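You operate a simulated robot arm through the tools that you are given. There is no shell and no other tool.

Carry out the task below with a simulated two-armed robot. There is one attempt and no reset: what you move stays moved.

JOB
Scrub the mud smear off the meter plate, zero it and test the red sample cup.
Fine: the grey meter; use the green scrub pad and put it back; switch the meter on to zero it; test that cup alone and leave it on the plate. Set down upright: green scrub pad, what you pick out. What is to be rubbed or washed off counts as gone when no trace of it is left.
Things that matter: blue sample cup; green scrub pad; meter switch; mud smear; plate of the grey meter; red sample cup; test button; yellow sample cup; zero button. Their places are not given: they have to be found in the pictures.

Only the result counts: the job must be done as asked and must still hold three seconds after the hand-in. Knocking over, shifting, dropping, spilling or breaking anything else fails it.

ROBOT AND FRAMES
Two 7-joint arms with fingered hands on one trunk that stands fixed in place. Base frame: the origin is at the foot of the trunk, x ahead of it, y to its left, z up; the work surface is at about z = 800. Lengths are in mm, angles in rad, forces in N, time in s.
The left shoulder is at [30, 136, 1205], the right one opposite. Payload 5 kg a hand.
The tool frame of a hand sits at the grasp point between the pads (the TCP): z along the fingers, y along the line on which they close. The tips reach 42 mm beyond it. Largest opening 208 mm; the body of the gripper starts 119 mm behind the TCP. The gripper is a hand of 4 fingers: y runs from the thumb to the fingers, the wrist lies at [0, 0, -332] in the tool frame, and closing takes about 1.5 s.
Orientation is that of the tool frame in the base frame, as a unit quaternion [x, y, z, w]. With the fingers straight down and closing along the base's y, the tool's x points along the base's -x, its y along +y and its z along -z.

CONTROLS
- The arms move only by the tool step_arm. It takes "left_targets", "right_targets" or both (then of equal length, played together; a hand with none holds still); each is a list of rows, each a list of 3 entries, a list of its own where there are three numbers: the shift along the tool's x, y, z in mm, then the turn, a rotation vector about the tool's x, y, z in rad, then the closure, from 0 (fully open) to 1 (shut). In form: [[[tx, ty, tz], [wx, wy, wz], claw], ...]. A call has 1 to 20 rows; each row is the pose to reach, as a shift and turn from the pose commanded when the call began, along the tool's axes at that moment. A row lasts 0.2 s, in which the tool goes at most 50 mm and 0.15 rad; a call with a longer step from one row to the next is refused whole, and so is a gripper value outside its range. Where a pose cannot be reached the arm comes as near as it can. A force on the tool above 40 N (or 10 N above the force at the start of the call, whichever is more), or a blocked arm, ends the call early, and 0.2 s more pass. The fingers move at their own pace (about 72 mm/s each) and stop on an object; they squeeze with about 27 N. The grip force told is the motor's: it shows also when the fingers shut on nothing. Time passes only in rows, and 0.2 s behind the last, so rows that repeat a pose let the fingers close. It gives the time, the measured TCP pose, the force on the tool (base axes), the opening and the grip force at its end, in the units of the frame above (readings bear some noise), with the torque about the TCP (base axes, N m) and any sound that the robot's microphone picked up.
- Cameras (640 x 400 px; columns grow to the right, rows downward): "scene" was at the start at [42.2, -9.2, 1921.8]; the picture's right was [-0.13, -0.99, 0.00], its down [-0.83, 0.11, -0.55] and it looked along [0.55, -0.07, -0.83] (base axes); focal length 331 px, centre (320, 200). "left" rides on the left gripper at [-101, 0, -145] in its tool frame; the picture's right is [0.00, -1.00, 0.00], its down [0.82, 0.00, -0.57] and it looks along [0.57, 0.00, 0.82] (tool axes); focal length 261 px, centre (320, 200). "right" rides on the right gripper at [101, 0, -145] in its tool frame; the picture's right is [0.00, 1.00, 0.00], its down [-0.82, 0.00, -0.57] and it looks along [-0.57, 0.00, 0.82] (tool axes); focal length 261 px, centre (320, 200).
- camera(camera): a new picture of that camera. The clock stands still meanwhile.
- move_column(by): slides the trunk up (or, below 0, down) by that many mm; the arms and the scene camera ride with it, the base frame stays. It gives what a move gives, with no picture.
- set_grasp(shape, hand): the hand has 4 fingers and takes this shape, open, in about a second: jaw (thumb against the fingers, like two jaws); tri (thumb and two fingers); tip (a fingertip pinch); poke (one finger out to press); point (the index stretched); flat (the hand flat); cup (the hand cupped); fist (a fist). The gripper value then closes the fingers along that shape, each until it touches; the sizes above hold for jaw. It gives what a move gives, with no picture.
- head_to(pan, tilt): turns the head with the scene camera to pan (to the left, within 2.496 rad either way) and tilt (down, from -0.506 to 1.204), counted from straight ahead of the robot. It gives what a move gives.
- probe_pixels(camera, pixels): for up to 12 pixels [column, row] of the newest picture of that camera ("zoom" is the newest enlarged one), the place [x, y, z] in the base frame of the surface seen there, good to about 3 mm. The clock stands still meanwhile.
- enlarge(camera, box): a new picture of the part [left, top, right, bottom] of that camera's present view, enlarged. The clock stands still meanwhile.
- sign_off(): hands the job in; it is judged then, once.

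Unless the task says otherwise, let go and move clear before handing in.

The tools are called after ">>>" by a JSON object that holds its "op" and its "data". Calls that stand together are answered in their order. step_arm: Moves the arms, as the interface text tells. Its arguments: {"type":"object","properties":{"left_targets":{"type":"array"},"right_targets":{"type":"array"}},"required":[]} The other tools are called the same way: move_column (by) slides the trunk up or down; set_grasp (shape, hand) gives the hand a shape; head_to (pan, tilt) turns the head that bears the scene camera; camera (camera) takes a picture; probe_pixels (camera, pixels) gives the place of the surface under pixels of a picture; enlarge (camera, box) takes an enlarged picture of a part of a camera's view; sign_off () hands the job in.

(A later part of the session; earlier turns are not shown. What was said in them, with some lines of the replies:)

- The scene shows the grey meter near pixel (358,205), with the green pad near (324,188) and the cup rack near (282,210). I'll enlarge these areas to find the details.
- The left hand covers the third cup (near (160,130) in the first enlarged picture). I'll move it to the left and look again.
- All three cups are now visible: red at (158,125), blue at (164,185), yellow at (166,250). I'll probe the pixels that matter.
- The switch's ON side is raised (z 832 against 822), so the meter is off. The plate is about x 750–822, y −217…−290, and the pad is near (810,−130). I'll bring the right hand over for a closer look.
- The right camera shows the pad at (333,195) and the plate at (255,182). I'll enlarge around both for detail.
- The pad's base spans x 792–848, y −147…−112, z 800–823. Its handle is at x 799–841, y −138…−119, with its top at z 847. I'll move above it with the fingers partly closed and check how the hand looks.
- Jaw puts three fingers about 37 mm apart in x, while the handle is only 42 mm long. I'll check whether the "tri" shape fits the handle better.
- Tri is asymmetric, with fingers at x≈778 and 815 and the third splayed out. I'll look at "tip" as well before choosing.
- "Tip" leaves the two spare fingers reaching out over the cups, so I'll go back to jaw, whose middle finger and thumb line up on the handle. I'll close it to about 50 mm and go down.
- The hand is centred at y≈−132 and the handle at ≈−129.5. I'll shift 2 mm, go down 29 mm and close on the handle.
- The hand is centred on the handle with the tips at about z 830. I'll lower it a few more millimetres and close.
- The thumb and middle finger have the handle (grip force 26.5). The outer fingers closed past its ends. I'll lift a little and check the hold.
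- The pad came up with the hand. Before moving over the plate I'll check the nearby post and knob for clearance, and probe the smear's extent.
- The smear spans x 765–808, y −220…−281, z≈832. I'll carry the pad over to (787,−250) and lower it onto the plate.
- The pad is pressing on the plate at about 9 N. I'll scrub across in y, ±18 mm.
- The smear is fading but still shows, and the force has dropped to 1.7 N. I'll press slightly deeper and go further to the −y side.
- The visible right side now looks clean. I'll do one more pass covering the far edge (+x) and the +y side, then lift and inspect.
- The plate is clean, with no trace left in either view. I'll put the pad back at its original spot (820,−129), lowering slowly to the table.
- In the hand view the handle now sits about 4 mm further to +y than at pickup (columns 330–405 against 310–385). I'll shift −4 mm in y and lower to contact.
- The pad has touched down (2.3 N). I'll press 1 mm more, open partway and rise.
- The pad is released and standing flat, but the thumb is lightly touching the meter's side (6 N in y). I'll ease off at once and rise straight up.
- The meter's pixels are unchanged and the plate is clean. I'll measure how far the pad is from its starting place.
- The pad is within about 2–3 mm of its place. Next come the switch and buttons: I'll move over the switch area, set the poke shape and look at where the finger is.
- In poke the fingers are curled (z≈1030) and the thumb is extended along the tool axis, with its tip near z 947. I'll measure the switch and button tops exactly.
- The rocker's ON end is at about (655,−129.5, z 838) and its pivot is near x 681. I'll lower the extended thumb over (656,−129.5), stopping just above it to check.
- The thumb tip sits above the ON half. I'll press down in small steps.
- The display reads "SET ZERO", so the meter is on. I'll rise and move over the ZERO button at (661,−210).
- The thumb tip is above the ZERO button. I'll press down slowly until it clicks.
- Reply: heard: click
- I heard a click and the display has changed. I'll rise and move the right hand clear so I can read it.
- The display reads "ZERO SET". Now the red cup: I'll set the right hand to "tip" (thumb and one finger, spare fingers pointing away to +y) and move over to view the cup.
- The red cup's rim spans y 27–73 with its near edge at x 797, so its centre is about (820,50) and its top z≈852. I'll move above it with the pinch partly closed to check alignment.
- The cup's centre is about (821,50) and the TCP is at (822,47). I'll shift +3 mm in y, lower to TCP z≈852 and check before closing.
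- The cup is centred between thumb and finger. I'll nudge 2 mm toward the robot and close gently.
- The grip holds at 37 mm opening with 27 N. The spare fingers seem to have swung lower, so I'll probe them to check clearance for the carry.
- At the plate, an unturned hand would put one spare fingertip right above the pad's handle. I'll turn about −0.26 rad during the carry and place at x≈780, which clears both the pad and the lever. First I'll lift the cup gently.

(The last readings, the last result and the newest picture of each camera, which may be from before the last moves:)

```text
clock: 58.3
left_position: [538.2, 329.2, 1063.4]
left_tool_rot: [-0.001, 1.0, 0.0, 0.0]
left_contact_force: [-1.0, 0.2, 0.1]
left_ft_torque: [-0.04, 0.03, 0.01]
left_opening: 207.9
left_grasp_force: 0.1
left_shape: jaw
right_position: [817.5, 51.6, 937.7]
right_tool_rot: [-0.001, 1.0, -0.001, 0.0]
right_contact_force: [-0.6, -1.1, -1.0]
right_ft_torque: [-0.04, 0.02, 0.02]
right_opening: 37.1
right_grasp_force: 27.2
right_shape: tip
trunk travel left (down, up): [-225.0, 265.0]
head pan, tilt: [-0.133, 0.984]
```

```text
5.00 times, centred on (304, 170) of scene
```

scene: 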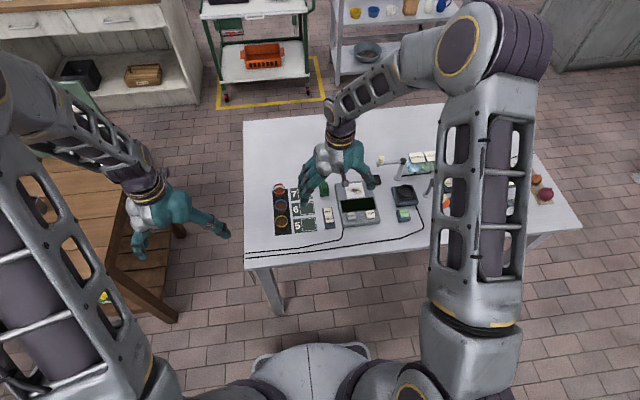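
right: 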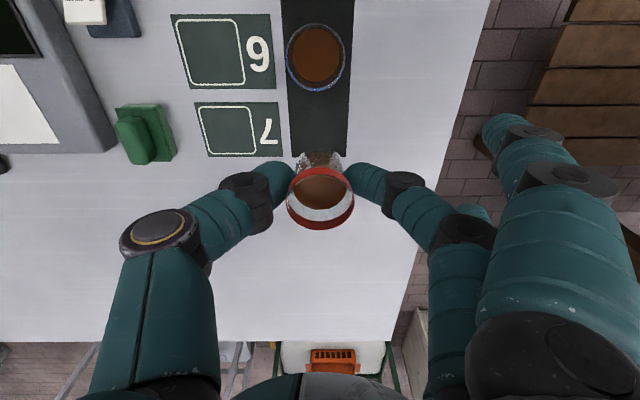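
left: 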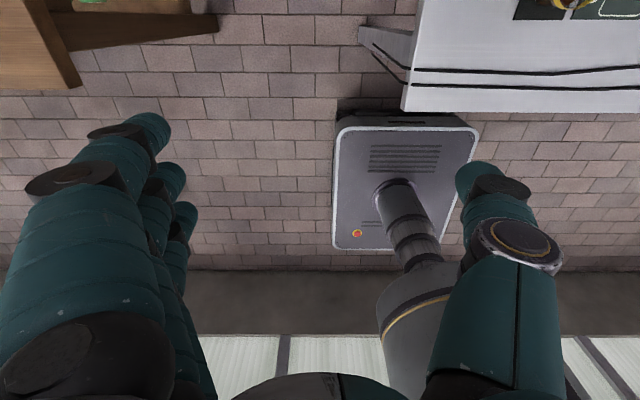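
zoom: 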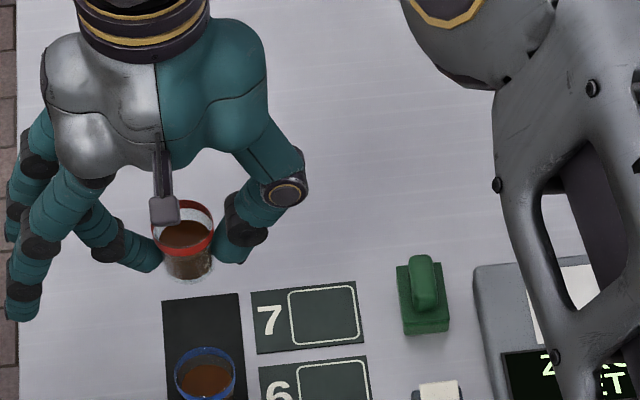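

The cup came up upright and steady. I'll carry it smoothly to above the plate with the small turn.

>>> {"op": "step_arm", "data": {"right_targets": [[[0.4, -3, 0], [0, 0, -0.003], 1], [[1.5, -12, 0], [0, 0, -0.01], 1], [[3.4, -27, 0], [0, 0, -0.023], 1], [[6, -48, 0], [0, 0, -0.042], 1], [[9, -72, 0], [0, 0, -0.062], 1], [[12, -96, 0], [0, 0, -0.083], 1], [[15, -120, 0], [0, 0, -0.104], 1], [[18, -144, 0], [0, 0, -0.125], 1], [[21, -168, 0], [0, 0, -0.146], 1], [[24, -192, 0], [0, 0, -0.166], 1], [[27, -217, 0], [0, 0, -0.187], 1], [[30, -241, 0], [0, 0, -0.208], 1], [[33, -262, 0], [0, 0, -0.226], 1], [[35, -280, 0], [0, 0, -0.242], 1], [[36.5, -292, 0], [0, 0, -0.252], 1], [[37.5, -298, 0], [0, 0, -0.257], 1], [[38, -301, 0], [0, 0, -0.26], 1], [[38, -301, 0], [0, 0, -0.26], 1]]}}

>>> {"op": "camera", "data": {"camera": "right"}}

>>> {"op": "enlarge", "data": {"camera": "scene", "box": [296, 130, 424, 210]}}

```text
clock: 62.1
left_position: [537.2, 329.2, 1063.1]
left_tool_rot: [0.0, 1.0, -0.001, 0.0]
left_contact_force: [-0.2, -0.6, 0.3]
left_ft_torque: [0.0, -0.01, 0.0]
left_opening: 208.0
left_grasp_force: 0.0
left_shape: jaw
right_position: [779.8, -247.7, 936.5]
right_tool_rot: [-0.13, 0.992, 0.0, 0.0]
right_contact_force: [0.6, -0.6, -0.2]
right_ft_torque: [0.01, 0.01, 0.02]
right_opening: 37.4
right_grasp_force: 27.2
right_shape: tip
trunk travel left (down, up): [-225.0, 265.0]
head pan, tilt: [-0.133, 0.984]
```

```text
taken
```

right: 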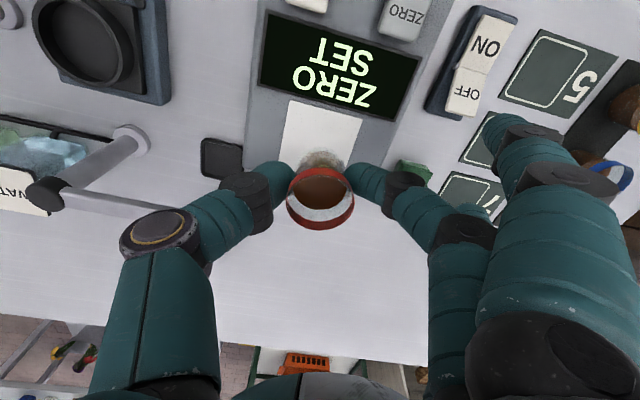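

```text
5.00 times, centred on (360, 170) of scene
```

zoom: 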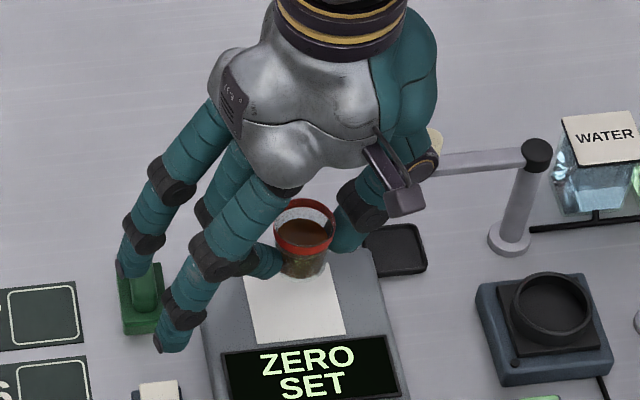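

I'll probe the spare fingertips and the pad top to confirm clearance for the descent.

>>> {"op": "probe_pixels", "data": {"camera": "zoom", "pixels": [[125, 262], [132, 265], [138, 248], [170, 345], [178, 320], [145, 280], [142, 325], [430, 150], [410, 165], [355, 215], [388, 190]]}}

>>> {"op": "enlarge", "data": {"camera": "right", "box": [360, 90, 552, 210]}}

```text
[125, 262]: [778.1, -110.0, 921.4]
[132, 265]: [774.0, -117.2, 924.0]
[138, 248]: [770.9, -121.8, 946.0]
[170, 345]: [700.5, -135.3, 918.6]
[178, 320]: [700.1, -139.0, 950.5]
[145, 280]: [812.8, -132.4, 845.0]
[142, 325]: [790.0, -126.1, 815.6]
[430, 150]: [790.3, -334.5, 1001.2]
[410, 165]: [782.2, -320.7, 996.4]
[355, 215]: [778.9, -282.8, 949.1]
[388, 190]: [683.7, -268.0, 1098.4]
```

```text
3.33 times, centred on (456, 150) of right
```

zoom: 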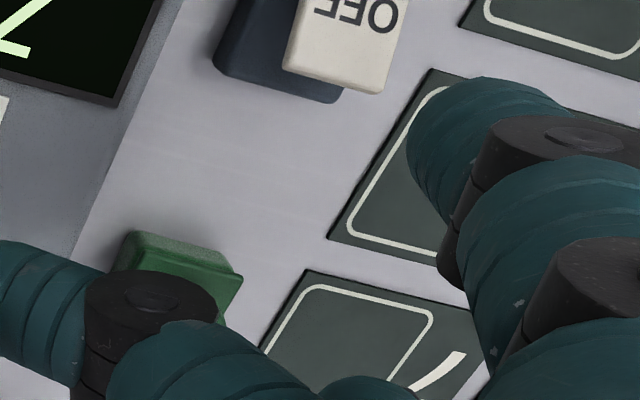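

The far spare finger (about (782,−115), bottom near z 911) will end about 57 mm above the table and clear of the pad's handle. I'll lower the cup to the plate slowly.

>>> {"op": "step_arm", "data": {"right_targets": [[[0, 0, 5], [0, 0, 0], 1], [[0, 0, 15], [0, 0, 0], 1], [[0, 0, 27], [0, 0, 0], 1], [[0, 0, 38], [0, 0, 0], 1], [[0, 0, 46], [0, 0, 0], 1], [[0, 0, 50], [0, 0, 0], 1], [[0, 0, 52], [0, 0, 0], 1], [[0, 0, 52], [0, 0, 0], 1]]}}

>>> {"op": "enlarge", "data": {"camera": "scene", "box": [312, 150, 408, 210]}}

>>> {"op": "enlarge", "data": {"camera": "right", "box": [192, 80, 448, 240]}}

```text
clock: 63.9
left_position: [538.0, 329.2, 1064.0]
left_tool_rot: [0.0, 1.0, 0.0, 0.001]
left_contact_force: [0.0, 0.0, 0.5]
left_ft_torque: [0.0, -0.03, -0.04]
left_opening: 207.8
left_grasp_force: 0.1
left_shape: jaw
right_position: [780.7, -248.2, 884.4]
right_tool_rot: [-0.13, 0.992, 0.0, 0.0]
right_contact_force: [-0.9, -0.4, -0.5]
right_ft_torque: [0.01, 0.01, 0.0]
right_opening: 37.2
right_grasp_force: 26.7
right_shape: tip
trunk travel left (down, up): [-225.0, 265.0]
head pan, tilt: [-0.133, 0.984]
```

```text
6.67 times, centred on (360, 180) of scene
```

zoom: 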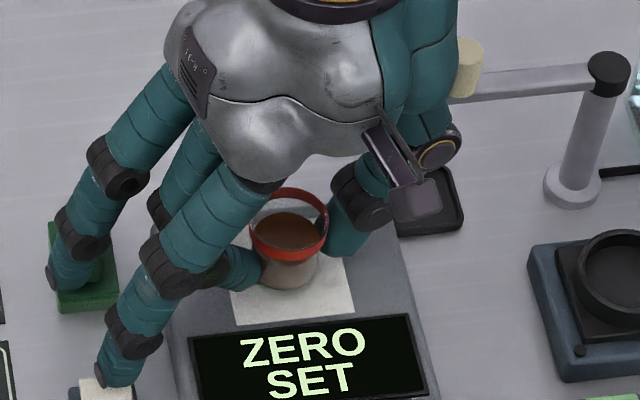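

```text
2.50 times, centred on (320, 160) of right
```

zoom: 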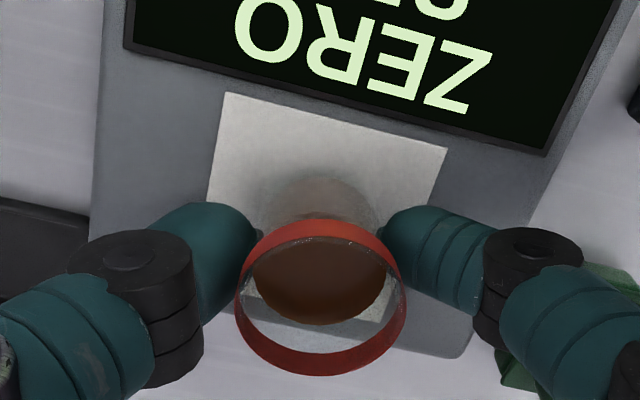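

The cup is just above the plate with no contact yet. I'll lower it a millimetre at a time.

>>> {"op": "step_arm", "data": {"right_targets": [[[0, 0, 1], [0, 0, 0], 1], [[0, 0, 2], [0, 0, 0], 1], [[0, 0, 2.5], [0, 0, 0], 1], [[0, 0, 3], [0, 0, 0], 1], [[0, 0, 3], [0, 0, 0], 1]]}}

```text
clock: 65.1
left_position: [537.9, 329.7, 1064.1]
left_tool_rot: [0.0, 1.0, 0.0, -0.001]
left_contact_force: [-0.6, -0.2, -0.2]
left_ft_torque: [0.01, 0.02, 0.01]
left_opening: 208.0
left_grasp_force: 0.2
left_shape: jaw
right_position: [779.5, -249.2, 880.5]
right_tool_rot: [-0.129, 0.992, 0.001, 0.0]
right_contact_force: [-1.0, -0.1, -0.1]
right_ft_torque: [0.0, -0.05, -0.01]
right_opening: 36.9
right_grasp_force: 26.9
right_shape: tip
trunk travel left (down, up): [-225.0, 265.0]
head pan, tilt: [-0.133, 0.984]
```

>>> {"op": "step_arm", "data": {"right_targets": [[[0, 0, 0.5], [0, 0, 0], 1], [[0, 0, 1], [0, 0, 0], 1], [[0, 0, 1.5], [0, 0, 0], 1], [[0, 0, 1.5], [0, 0, 0], 1]]}}

>>> {"op": "enlarge", "data": {"camera": "right", "box": [256, 120, 384, 200]}}

```text
clock: 66.1
left_position: [537.5, 330.5, 1064.0]
left_tool_rot: [0.0, 1.0, 0.001, 0.0]
left_contact_force: [-0.5, 0.9, 0.3]
left_ft_torque: [0.01, 0.02, -0.01]
left_opening: 207.8
left_grasp_force: 0.0
left_shape: jaw
right_position: [780.6, -250.1, 879.9]
right_tool_rot: [-0.13, 0.992, -0.001, 0.0]
right_contact_force: [-0.1, 0.0, -1.0]
right_ft_torque: [-0.02, -0.03, 0.0]
right_opening: 37.3
right_grasp_force: 27.4
right_shape: tip
trunk travel left (down, up): [-225.0, 265.0]
head pan, tilt: [-0.133, 0.984]
```

```text
5.00 times, centred on (320, 160) of right
```

zoom: 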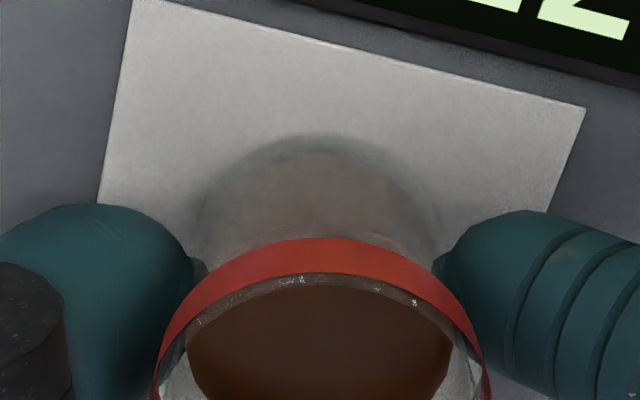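

There's no contact force yet and the base shadow is still close beneath. I'll continue down in small steps.

>>> {"op": "step_arm", "data": {"right_targets": [[[0, 0, 0.7], [0, 0, 0], 1], [[0, 0, 1.4], [0, 0, 0], 1], [[0, 0, 2], [0, 0, 0], 1], [[0, 0, 2], [0, 0, 0], 1]]}}

```text
clock: 67.1
left_position: [538.4, 329.0, 1063.2]
left_tool_rot: [0.0, 1.0, 0.0, 0.0]
left_contact_force: [-0.2, 0.0, -0.8]
left_ft_torque: [0.0, -0.01, 0.01]
left_opening: 207.8
left_grasp_force: 0.1
left_shape: jaw
right_position: [780.0, -249.4, 879.7]
right_tool_rot: [-0.13, 0.992, 0.0, 0.001]
right_contact_force: [0.8, -0.6, 7.4]
right_ft_torque: [0.04, -0.04, 0.0]
right_opening: 37.3
right_grasp_force: 27.4
right_shape: tip
trunk travel left (down, up): [-225.0, 265.0]
head pan, tilt: [-0.133, 0.984]
```

Contact is now 7.4 N. I'll ease off slightly and open slowly.

>>> {"op": "step_arm", "data": {"right_targets": [[[0, 0, -1], [0, 0, 0], 1], [[0, 0, -1], [0, 0, 0], 0.9], [[0, 0, -1], [0, 0, 0], 0.8], [[0, 0, -1], [0, 0, 0], 0.75], [[0, 0, -1], [0, 0, 0], 0.7], [[0, 0, -1], [0, 0, 0], 0.65], [[0, 0, -1], [0, 0, 0], 0.62], [[0, 0, -1], [0, 0, 0], 0.62]]}}

>>> {"op": "enlarge", "data": {"camera": "right", "box": [192, 80, 448, 240]}}

>>> {"op": "enlarge", "data": {"camera": "scene", "box": [312, 150, 408, 210]}}

```text
clock: 68.9
left_position: [538.2, 328.2, 1064.2]
left_tool_rot: [0.0, 1.0, 0.0, 0.0]
left_contact_force: [0.4, -0.8, 0.1]
left_ft_torque: [0.0, 0.01, -0.02]
left_opening: 208.0
left_grasp_force: 0.1
left_shape: jaw
right_position: [781.0, -249.7, 879.3]
right_tool_rot: [-0.13, 0.992, 0.0, 0.0]
right_contact_force: [-0.6, -0.7, -0.2]
right_ft_torque: [-0.01, 0.03, -0.01]
right_opening: 78.3
right_grasp_force: 0.0
right_shape: tip
trunk travel left (down, up): [-225.0, 265.0]
head pan, tilt: [-0.133, 0.984]
```

```text
2.50 times, centred on (320, 160) of right
```

zoom: 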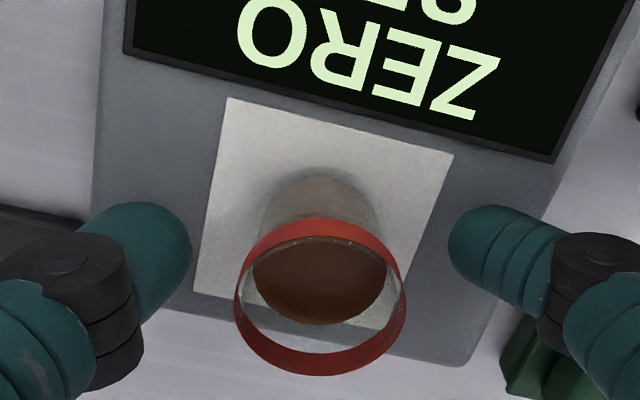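

```text
6.67 times, centred on (360, 180) of scene
```

zoom: 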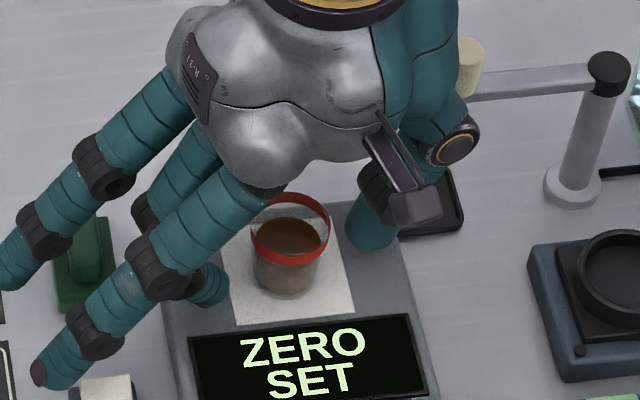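

The cup stands upright on the plate, clear of thumb and finger. I'll rise straight up, then move back over the TEST button at (662,−284) while turning back.

>>> {"op": "step_arm", "data": {"right_targets": [[[0, 0, -10], [0, 0, 0], 0.6], [[0, 0, -30], [0, 0, 0], 0.6], [[0, 0, -60], [0, 0, 0], 0.6], [[0, 0, -95], [0, 0, 0], 0.6], [[0, 0, -130], [0, 0, 0], 0.6], [[0, 0, -130], [0, 0, 0], 0.6]]}}

>>> {"op": "step_arm", "data": {"right_targets": [[[30, 0, 0], [0, 0, 0.08], 0.6], [[60, 0, 0], [0, 0, 0.16], 0.6], [[90, -2, 0], [0, 0, 0.22], 0.6], [[122, -3, 0], [0, 0, 0.26], 0.6], [[122, -3, 0], [0, 0, 0.26], 0.6]]}}

>>> {"op": "set_grasp", "data": {"hand": "right", "shape": "poke"}}

>>> {"op": "enlarge", "data": {"camera": "scene", "box": [240, 140, 400, 240]}}

>>> {"op": "camera", "data": {"camera": "right"}}

```text
clock: 70.3
left_position: [538.3, 328.6, 1063.9]
left_tool_rot: [0.0, 1.0, 0.0, 0.0]
left_contact_force: [0.5, 0.0, 0.5]
left_ft_torque: [-0.01, 0.04, 0.01]
left_opening: 208.2
left_grasp_force: 0.0
left_shape: jaw
right_position: [779.3, -248.7, 1010.4]
right_tool_rot: [-0.129, 0.992, 0.0, 0.0]
right_contact_force: [-0.4, -0.6, 0.0]
right_ft_torque: [0.0, 0.03, 0.0]
right_opening: 82.5
right_grasp_force: 0.0
right_shape: tip
trunk travel left (down, up): [-225.0, 265.0]
head pan, tilt: [-0.133, 0.984]
```

```text
clock: 71.5
left_position: [538.2, 328.7, 1062.2]
left_tool_rot: [0.0, 1.0, 0.0, 0.0]
left_contact_force: [0.5, -0.2, -0.1]
left_ft_torque: [-0.03, 0.06, -0.01]
left_opening: 207.8
left_grasp_force: 0.0
left_shape: jaw
right_position: [665.7, -284.3, 1009.3]
right_tool_rot: [0.0, 1.0, 0.0, 0.0]
right_contact_force: [-0.3, 0.5, -0.7]
right_ft_torque: [0.03, 0.07, -0.03]
right_opening: 82.2
right_grasp_force: 0.0
right_shape: tip
trunk travel left (down, up): [-225.0, 265.0]
head pan, tilt: [-0.133, 0.984]
```

```text
clock: 72.4
left_position: [539.0, 329.7, 1063.3]
left_tool_rot: [0.0, 1.0, 0.0, 0.0]
left_contact_force: [0.6, 0.8, -0.2]
left_ft_torque: [0.02, 0.0, 0.0]
left_opening: 207.9
left_grasp_force: 0.2
left_shape: jaw
right_position: [666.0, -285.4, 1009.9]
right_tool_rot: [0.0, 1.0, 0.001, 0.0]
right_contact_force: [0.8, 0.3, -0.4]
right_ft_torque: [-0.01, 0.01, -0.01]
right_opening: 0.0
right_grasp_force: 0.1
right_shape: poke
trunk travel left (down, up): [-225.0, 265.0]
head pan, tilt: [-0.133, 0.984]
```

```text
4.00 times, centred on (320, 190) of scene
```

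zoom: 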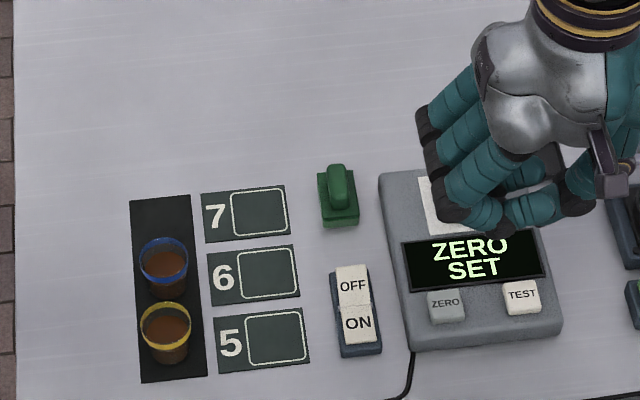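

```text
taken
```

right: 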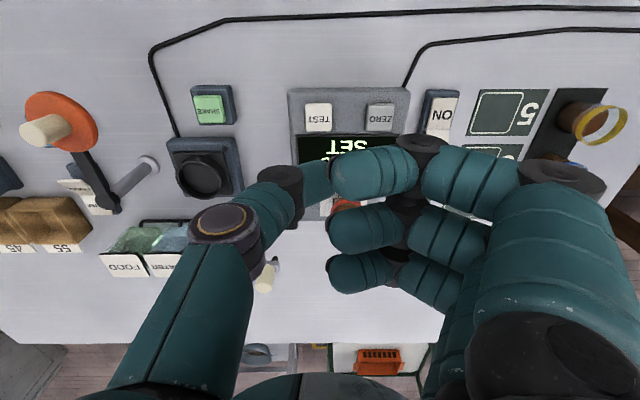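

The cup stands on the plate and the thumb is above TEST. I'll lower to just above the button.

>>> {"op": "step_arm", "data": {"right_targets": [[[4, 1, 30], [0, 0, 0], 0], [[4, 1, 65], [0, 0, 0], 0], [[4, 1, 95], [0, 0, 0], 0], [[4, 1, 112], [0, 0, 0], 0], [[4, 1, 112], [0, 0, 0], 0]]}}

>>> {"op": "enlarge", "data": {"camera": "right", "box": [224, 100, 416, 220]}}

>>> {"op": "enlarge", "data": {"camera": "scene", "box": [312, 170, 408, 230]}}

```text
clock: 73.6
left_position: [537.3, 329.7, 1064.9]
left_tool_rot: [-0.001, 1.0, 0.0, 0.0]
left_contact_force: [-0.7, 1.1, -0.6]
left_ft_torque: [-0.01, -0.05, 0.05]
left_opening: 207.9
left_grasp_force: 0.1
left_shape: jaw
right_position: [660.4, -285.6, 899.2]
right_tool_rot: [0.001, 1.0, 0.0, 0.001]
right_contact_force: [0.0, 0.0, -0.2]
right_ft_torque: [-0.03, 0.02, 0.01]
right_opening: 0.1
right_grasp_force: 0.1
right_shape: poke
trunk travel left (down, up): [-225.0, 265.0]
head pan, tilt: [-0.133, 0.984]
```

```text
3.33 times, centred on (320, 160) of right
```

zoom: 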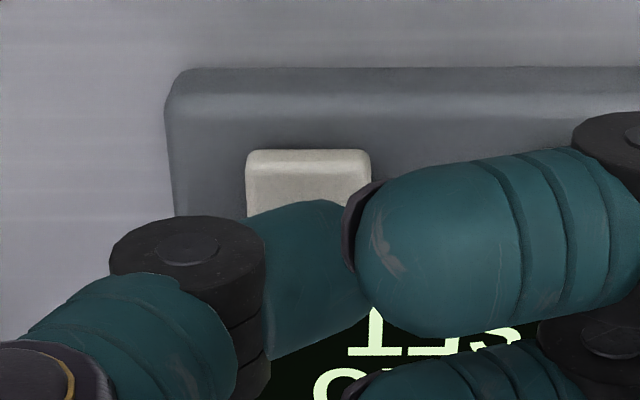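

```text
6.67 times, centred on (360, 200) of scene
```

zoom: 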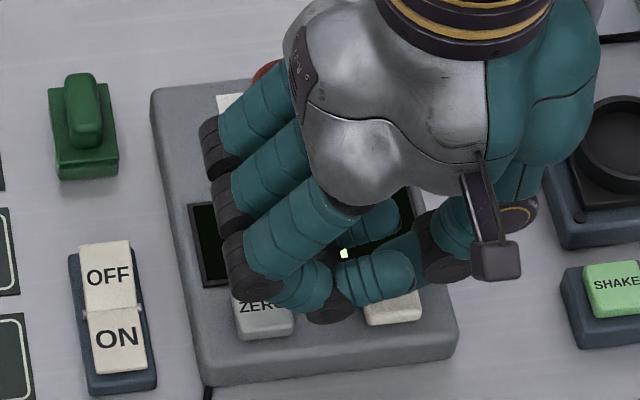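

The thumb is over TEST, aligned as it was for ZERO. I'll press until it clicks.

>>> {"op": "step_arm", "data": {"right_targets": [[[0, 0, 6], [0, 0, 0], 0], [[0, 0, 11], [0, 0, 0], 0], [[0, 0, 14], [0, 0, 0], 0], [[0, 0, 16], [0, 0, 0], 0], [[0, 0, 18], [0, 0, 0], 0], [[0, 0, 19], [0, 0, 0], 0]]}}

```text
clock: 75.0
left_position: [537.5, 328.9, 1063.8]
left_tool_rot: [0.0, 1.0, -0.001, 0.0]
left_contact_force: [0.5, 0.3, 0.4]
left_ft_torque: [0.01, 0.0, 0.01]
left_opening: 207.9
left_grasp_force: 0.1
left_shape: jaw
right_position: [660.0, -284.0, 877.8]
right_tool_rot: [-0.001, 1.0, 0.0, 0.0]
right_contact_force: [-1.0, -2.9, 8.4]
right_ft_torque: [-0.09, 0.04, 0.03]
right_opening: 0.1
right_grasp_force: 0.1
right_shape: poke
trunk travel left (down, up): [-225.0, 265.0]
head pan, tilt: [-0.133, 0.984]
heard: click
```

I heard a click. I'll rise, move the hand clear to the right and read the display.

>>> {"op": "step_arm", "data": {"right_targets": [[[0, 0, -15], [0, 0, 0], 0], [[0, 0, -55], [0, 0, 0], 0], [[0, 0, -100], [0, 0, 0], 0], [[10, -40, -130], [0, 0, 0], 0], [[20, -80, -140], [0, 0, 0], 0], [[30, -120, -140], [0, 0, 0], 0], [[40, -160, -140], [0, 0, 0], 0], [[40, -180, -140], [0, 0, 0], 0], [[40, -180, -140], [0, 0, 0], 0]]}}

>>> {"op": "enlarge", "data": {"camera": "scene", "box": [240, 150, 400, 250]}}

>>> {"op": "enlarge", "data": {"camera": "scene", "box": [324, 165, 404, 215]}}

>>> {"op": "camera", "data": {"camera": "scene"}}

```text
refused: row 4 steps farther than a row can; nothing moved
```

```text
4.00 times, centred on (320, 200) of scene
```

zoom: 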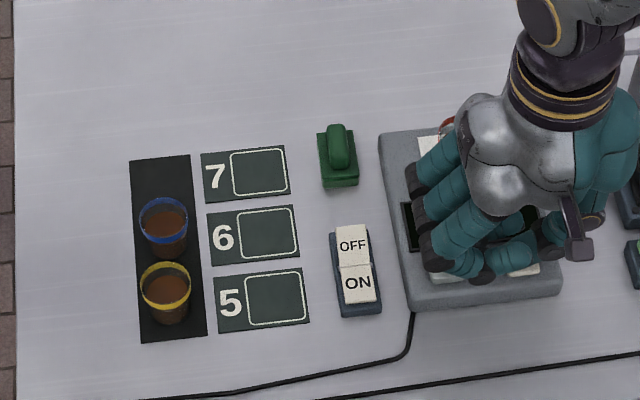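

```text
8.00 times, centred on (364, 190) of scene
```

zoom: 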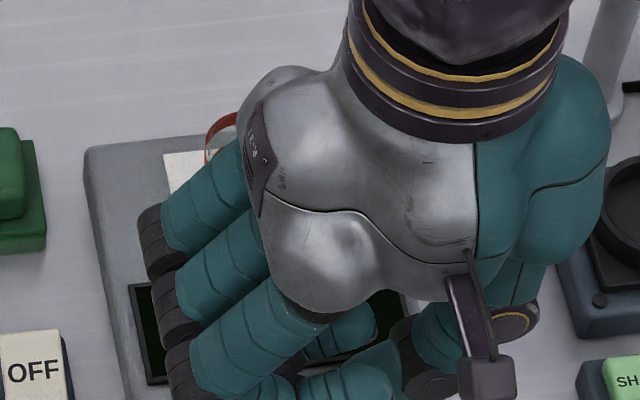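

```text
taken
```

scene: 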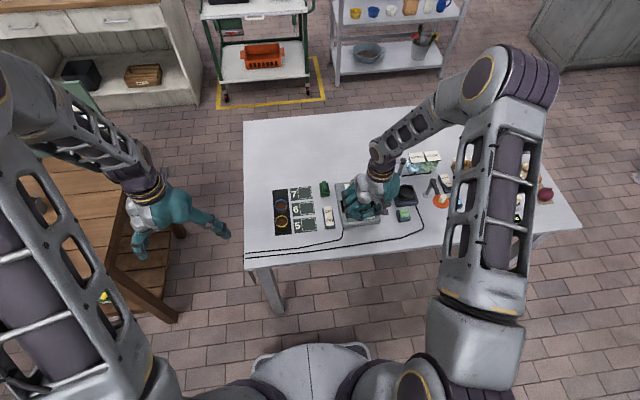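

The move was refused because one step was too long, so the hand is still on TEST. I'll rise with shorter steps.

>>> {"op": "step_arm", "data": {"right_targets": [[[0, 0, -15], [0, 0, 0], 0], [[0, 0, -55], [0, 0, 0], 0], [[0, 0, -100], [0, 0, 0], 0], [[0, 0, -140], [0, 0, 0], 0], [[10, -40, -140], [0, 0, 0], 0], [[20, -80, -140], [0, 0, 0], 0], [[30, -120, -140], [0, 0, 0], 0], [[40, -160, -140], [0, 0, 0], 0], [[40, -180, -140], [0, 0, 0], 0], [[40, -180, -140], [0, 0, 0], 0]]}}

>>> {"op": "enlarge", "data": {"camera": "scene", "box": [240, 150, 400, 250]}}

>>> {"op": "enlarge", "data": {"camera": "scene", "box": [324, 165, 404, 215]}}

>>> {"op": "camera", "data": {"camera": "scene"}}

```text
clock: 77.2
left_position: [537.0, 330.2, 1064.0]
left_tool_rot: [0.0, 1.0, -0.001, 0.0]
left_contact_force: [-0.5, 0.0, 0.1]
left_ft_torque: [0.03, -0.03, -0.05]
left_opening: 207.9
left_grasp_force: 0.1
left_shape: jaw
right_position: [617.9, -463.7, 1019.1]
right_tool_rot: [0.0, 1.0, 0.0, 0.0]
right_contact_force: [-0.2, 0.2, 0.2]
right_ft_torque: [0.01, -0.01, 0.02]
right_opening: 0.0
right_grasp_force: 0.0
right_shape: poke
trunk travel left (down, up): [-225.0, 265.0]
head pan, tilt: [-0.133, 0.984]
```

```text
4.00 times, centred on (320, 200) of scene
```

zoom: 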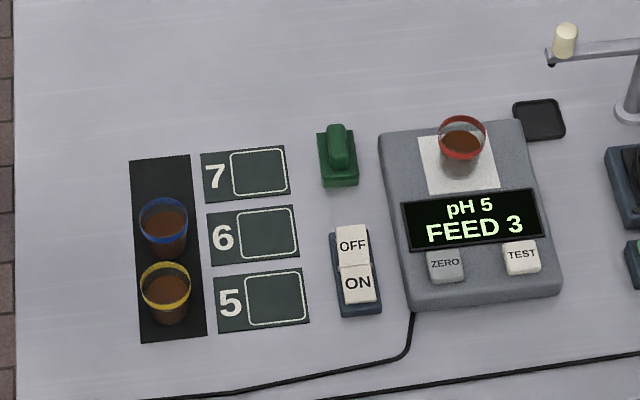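

```text
8.00 times, centred on (364, 190) of scene
```

zoom: 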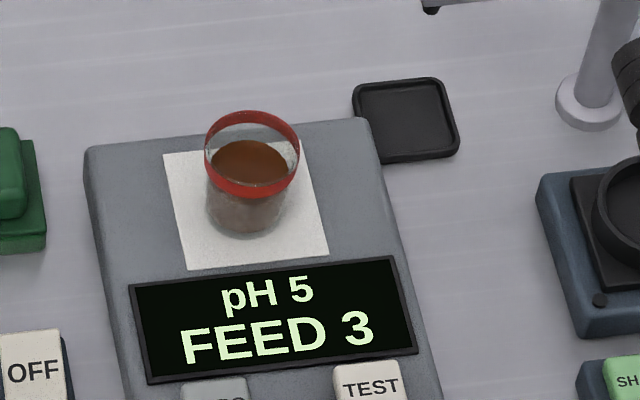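

```text
taken
```

scene: 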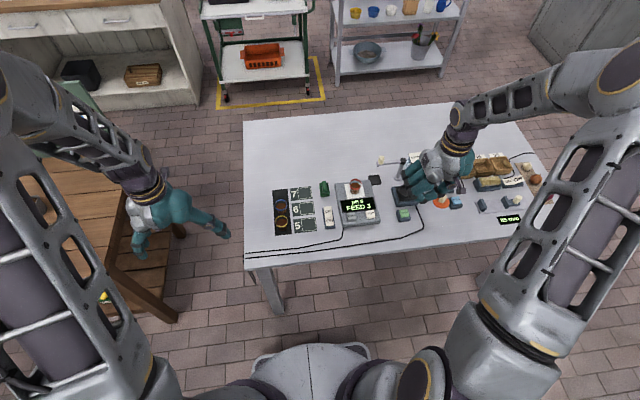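

The display shows "pH 5 / FEED 3" and the red cup stands upright on the clean plate. The pad is back, the other cups are untouched and both hands are clear, so I'm handing in.

>>> {"op": "sign_off", "data": {}}

```text
The job is handed in.
```

The job is done and handed in. The mud smear is off the plate, and no trace showed in the final pictures.

- **Meter:** I switched it on and pressed ZERO; the display read "ZERO SET".
- **Red cup:** I tested it alone, and the display read "pH 5 / FEED 3". It is still upright on the plate.
- **Scrub pad:** It is upright and back within about 3 mm of where it started.
- **Contact:** While I was letting go of the pad, the thumb pressed lightly on the side of the meter (about 6 N). The meter did not shift in the pictures.
- **Other cups:** The blue and yellow cups were not touched.
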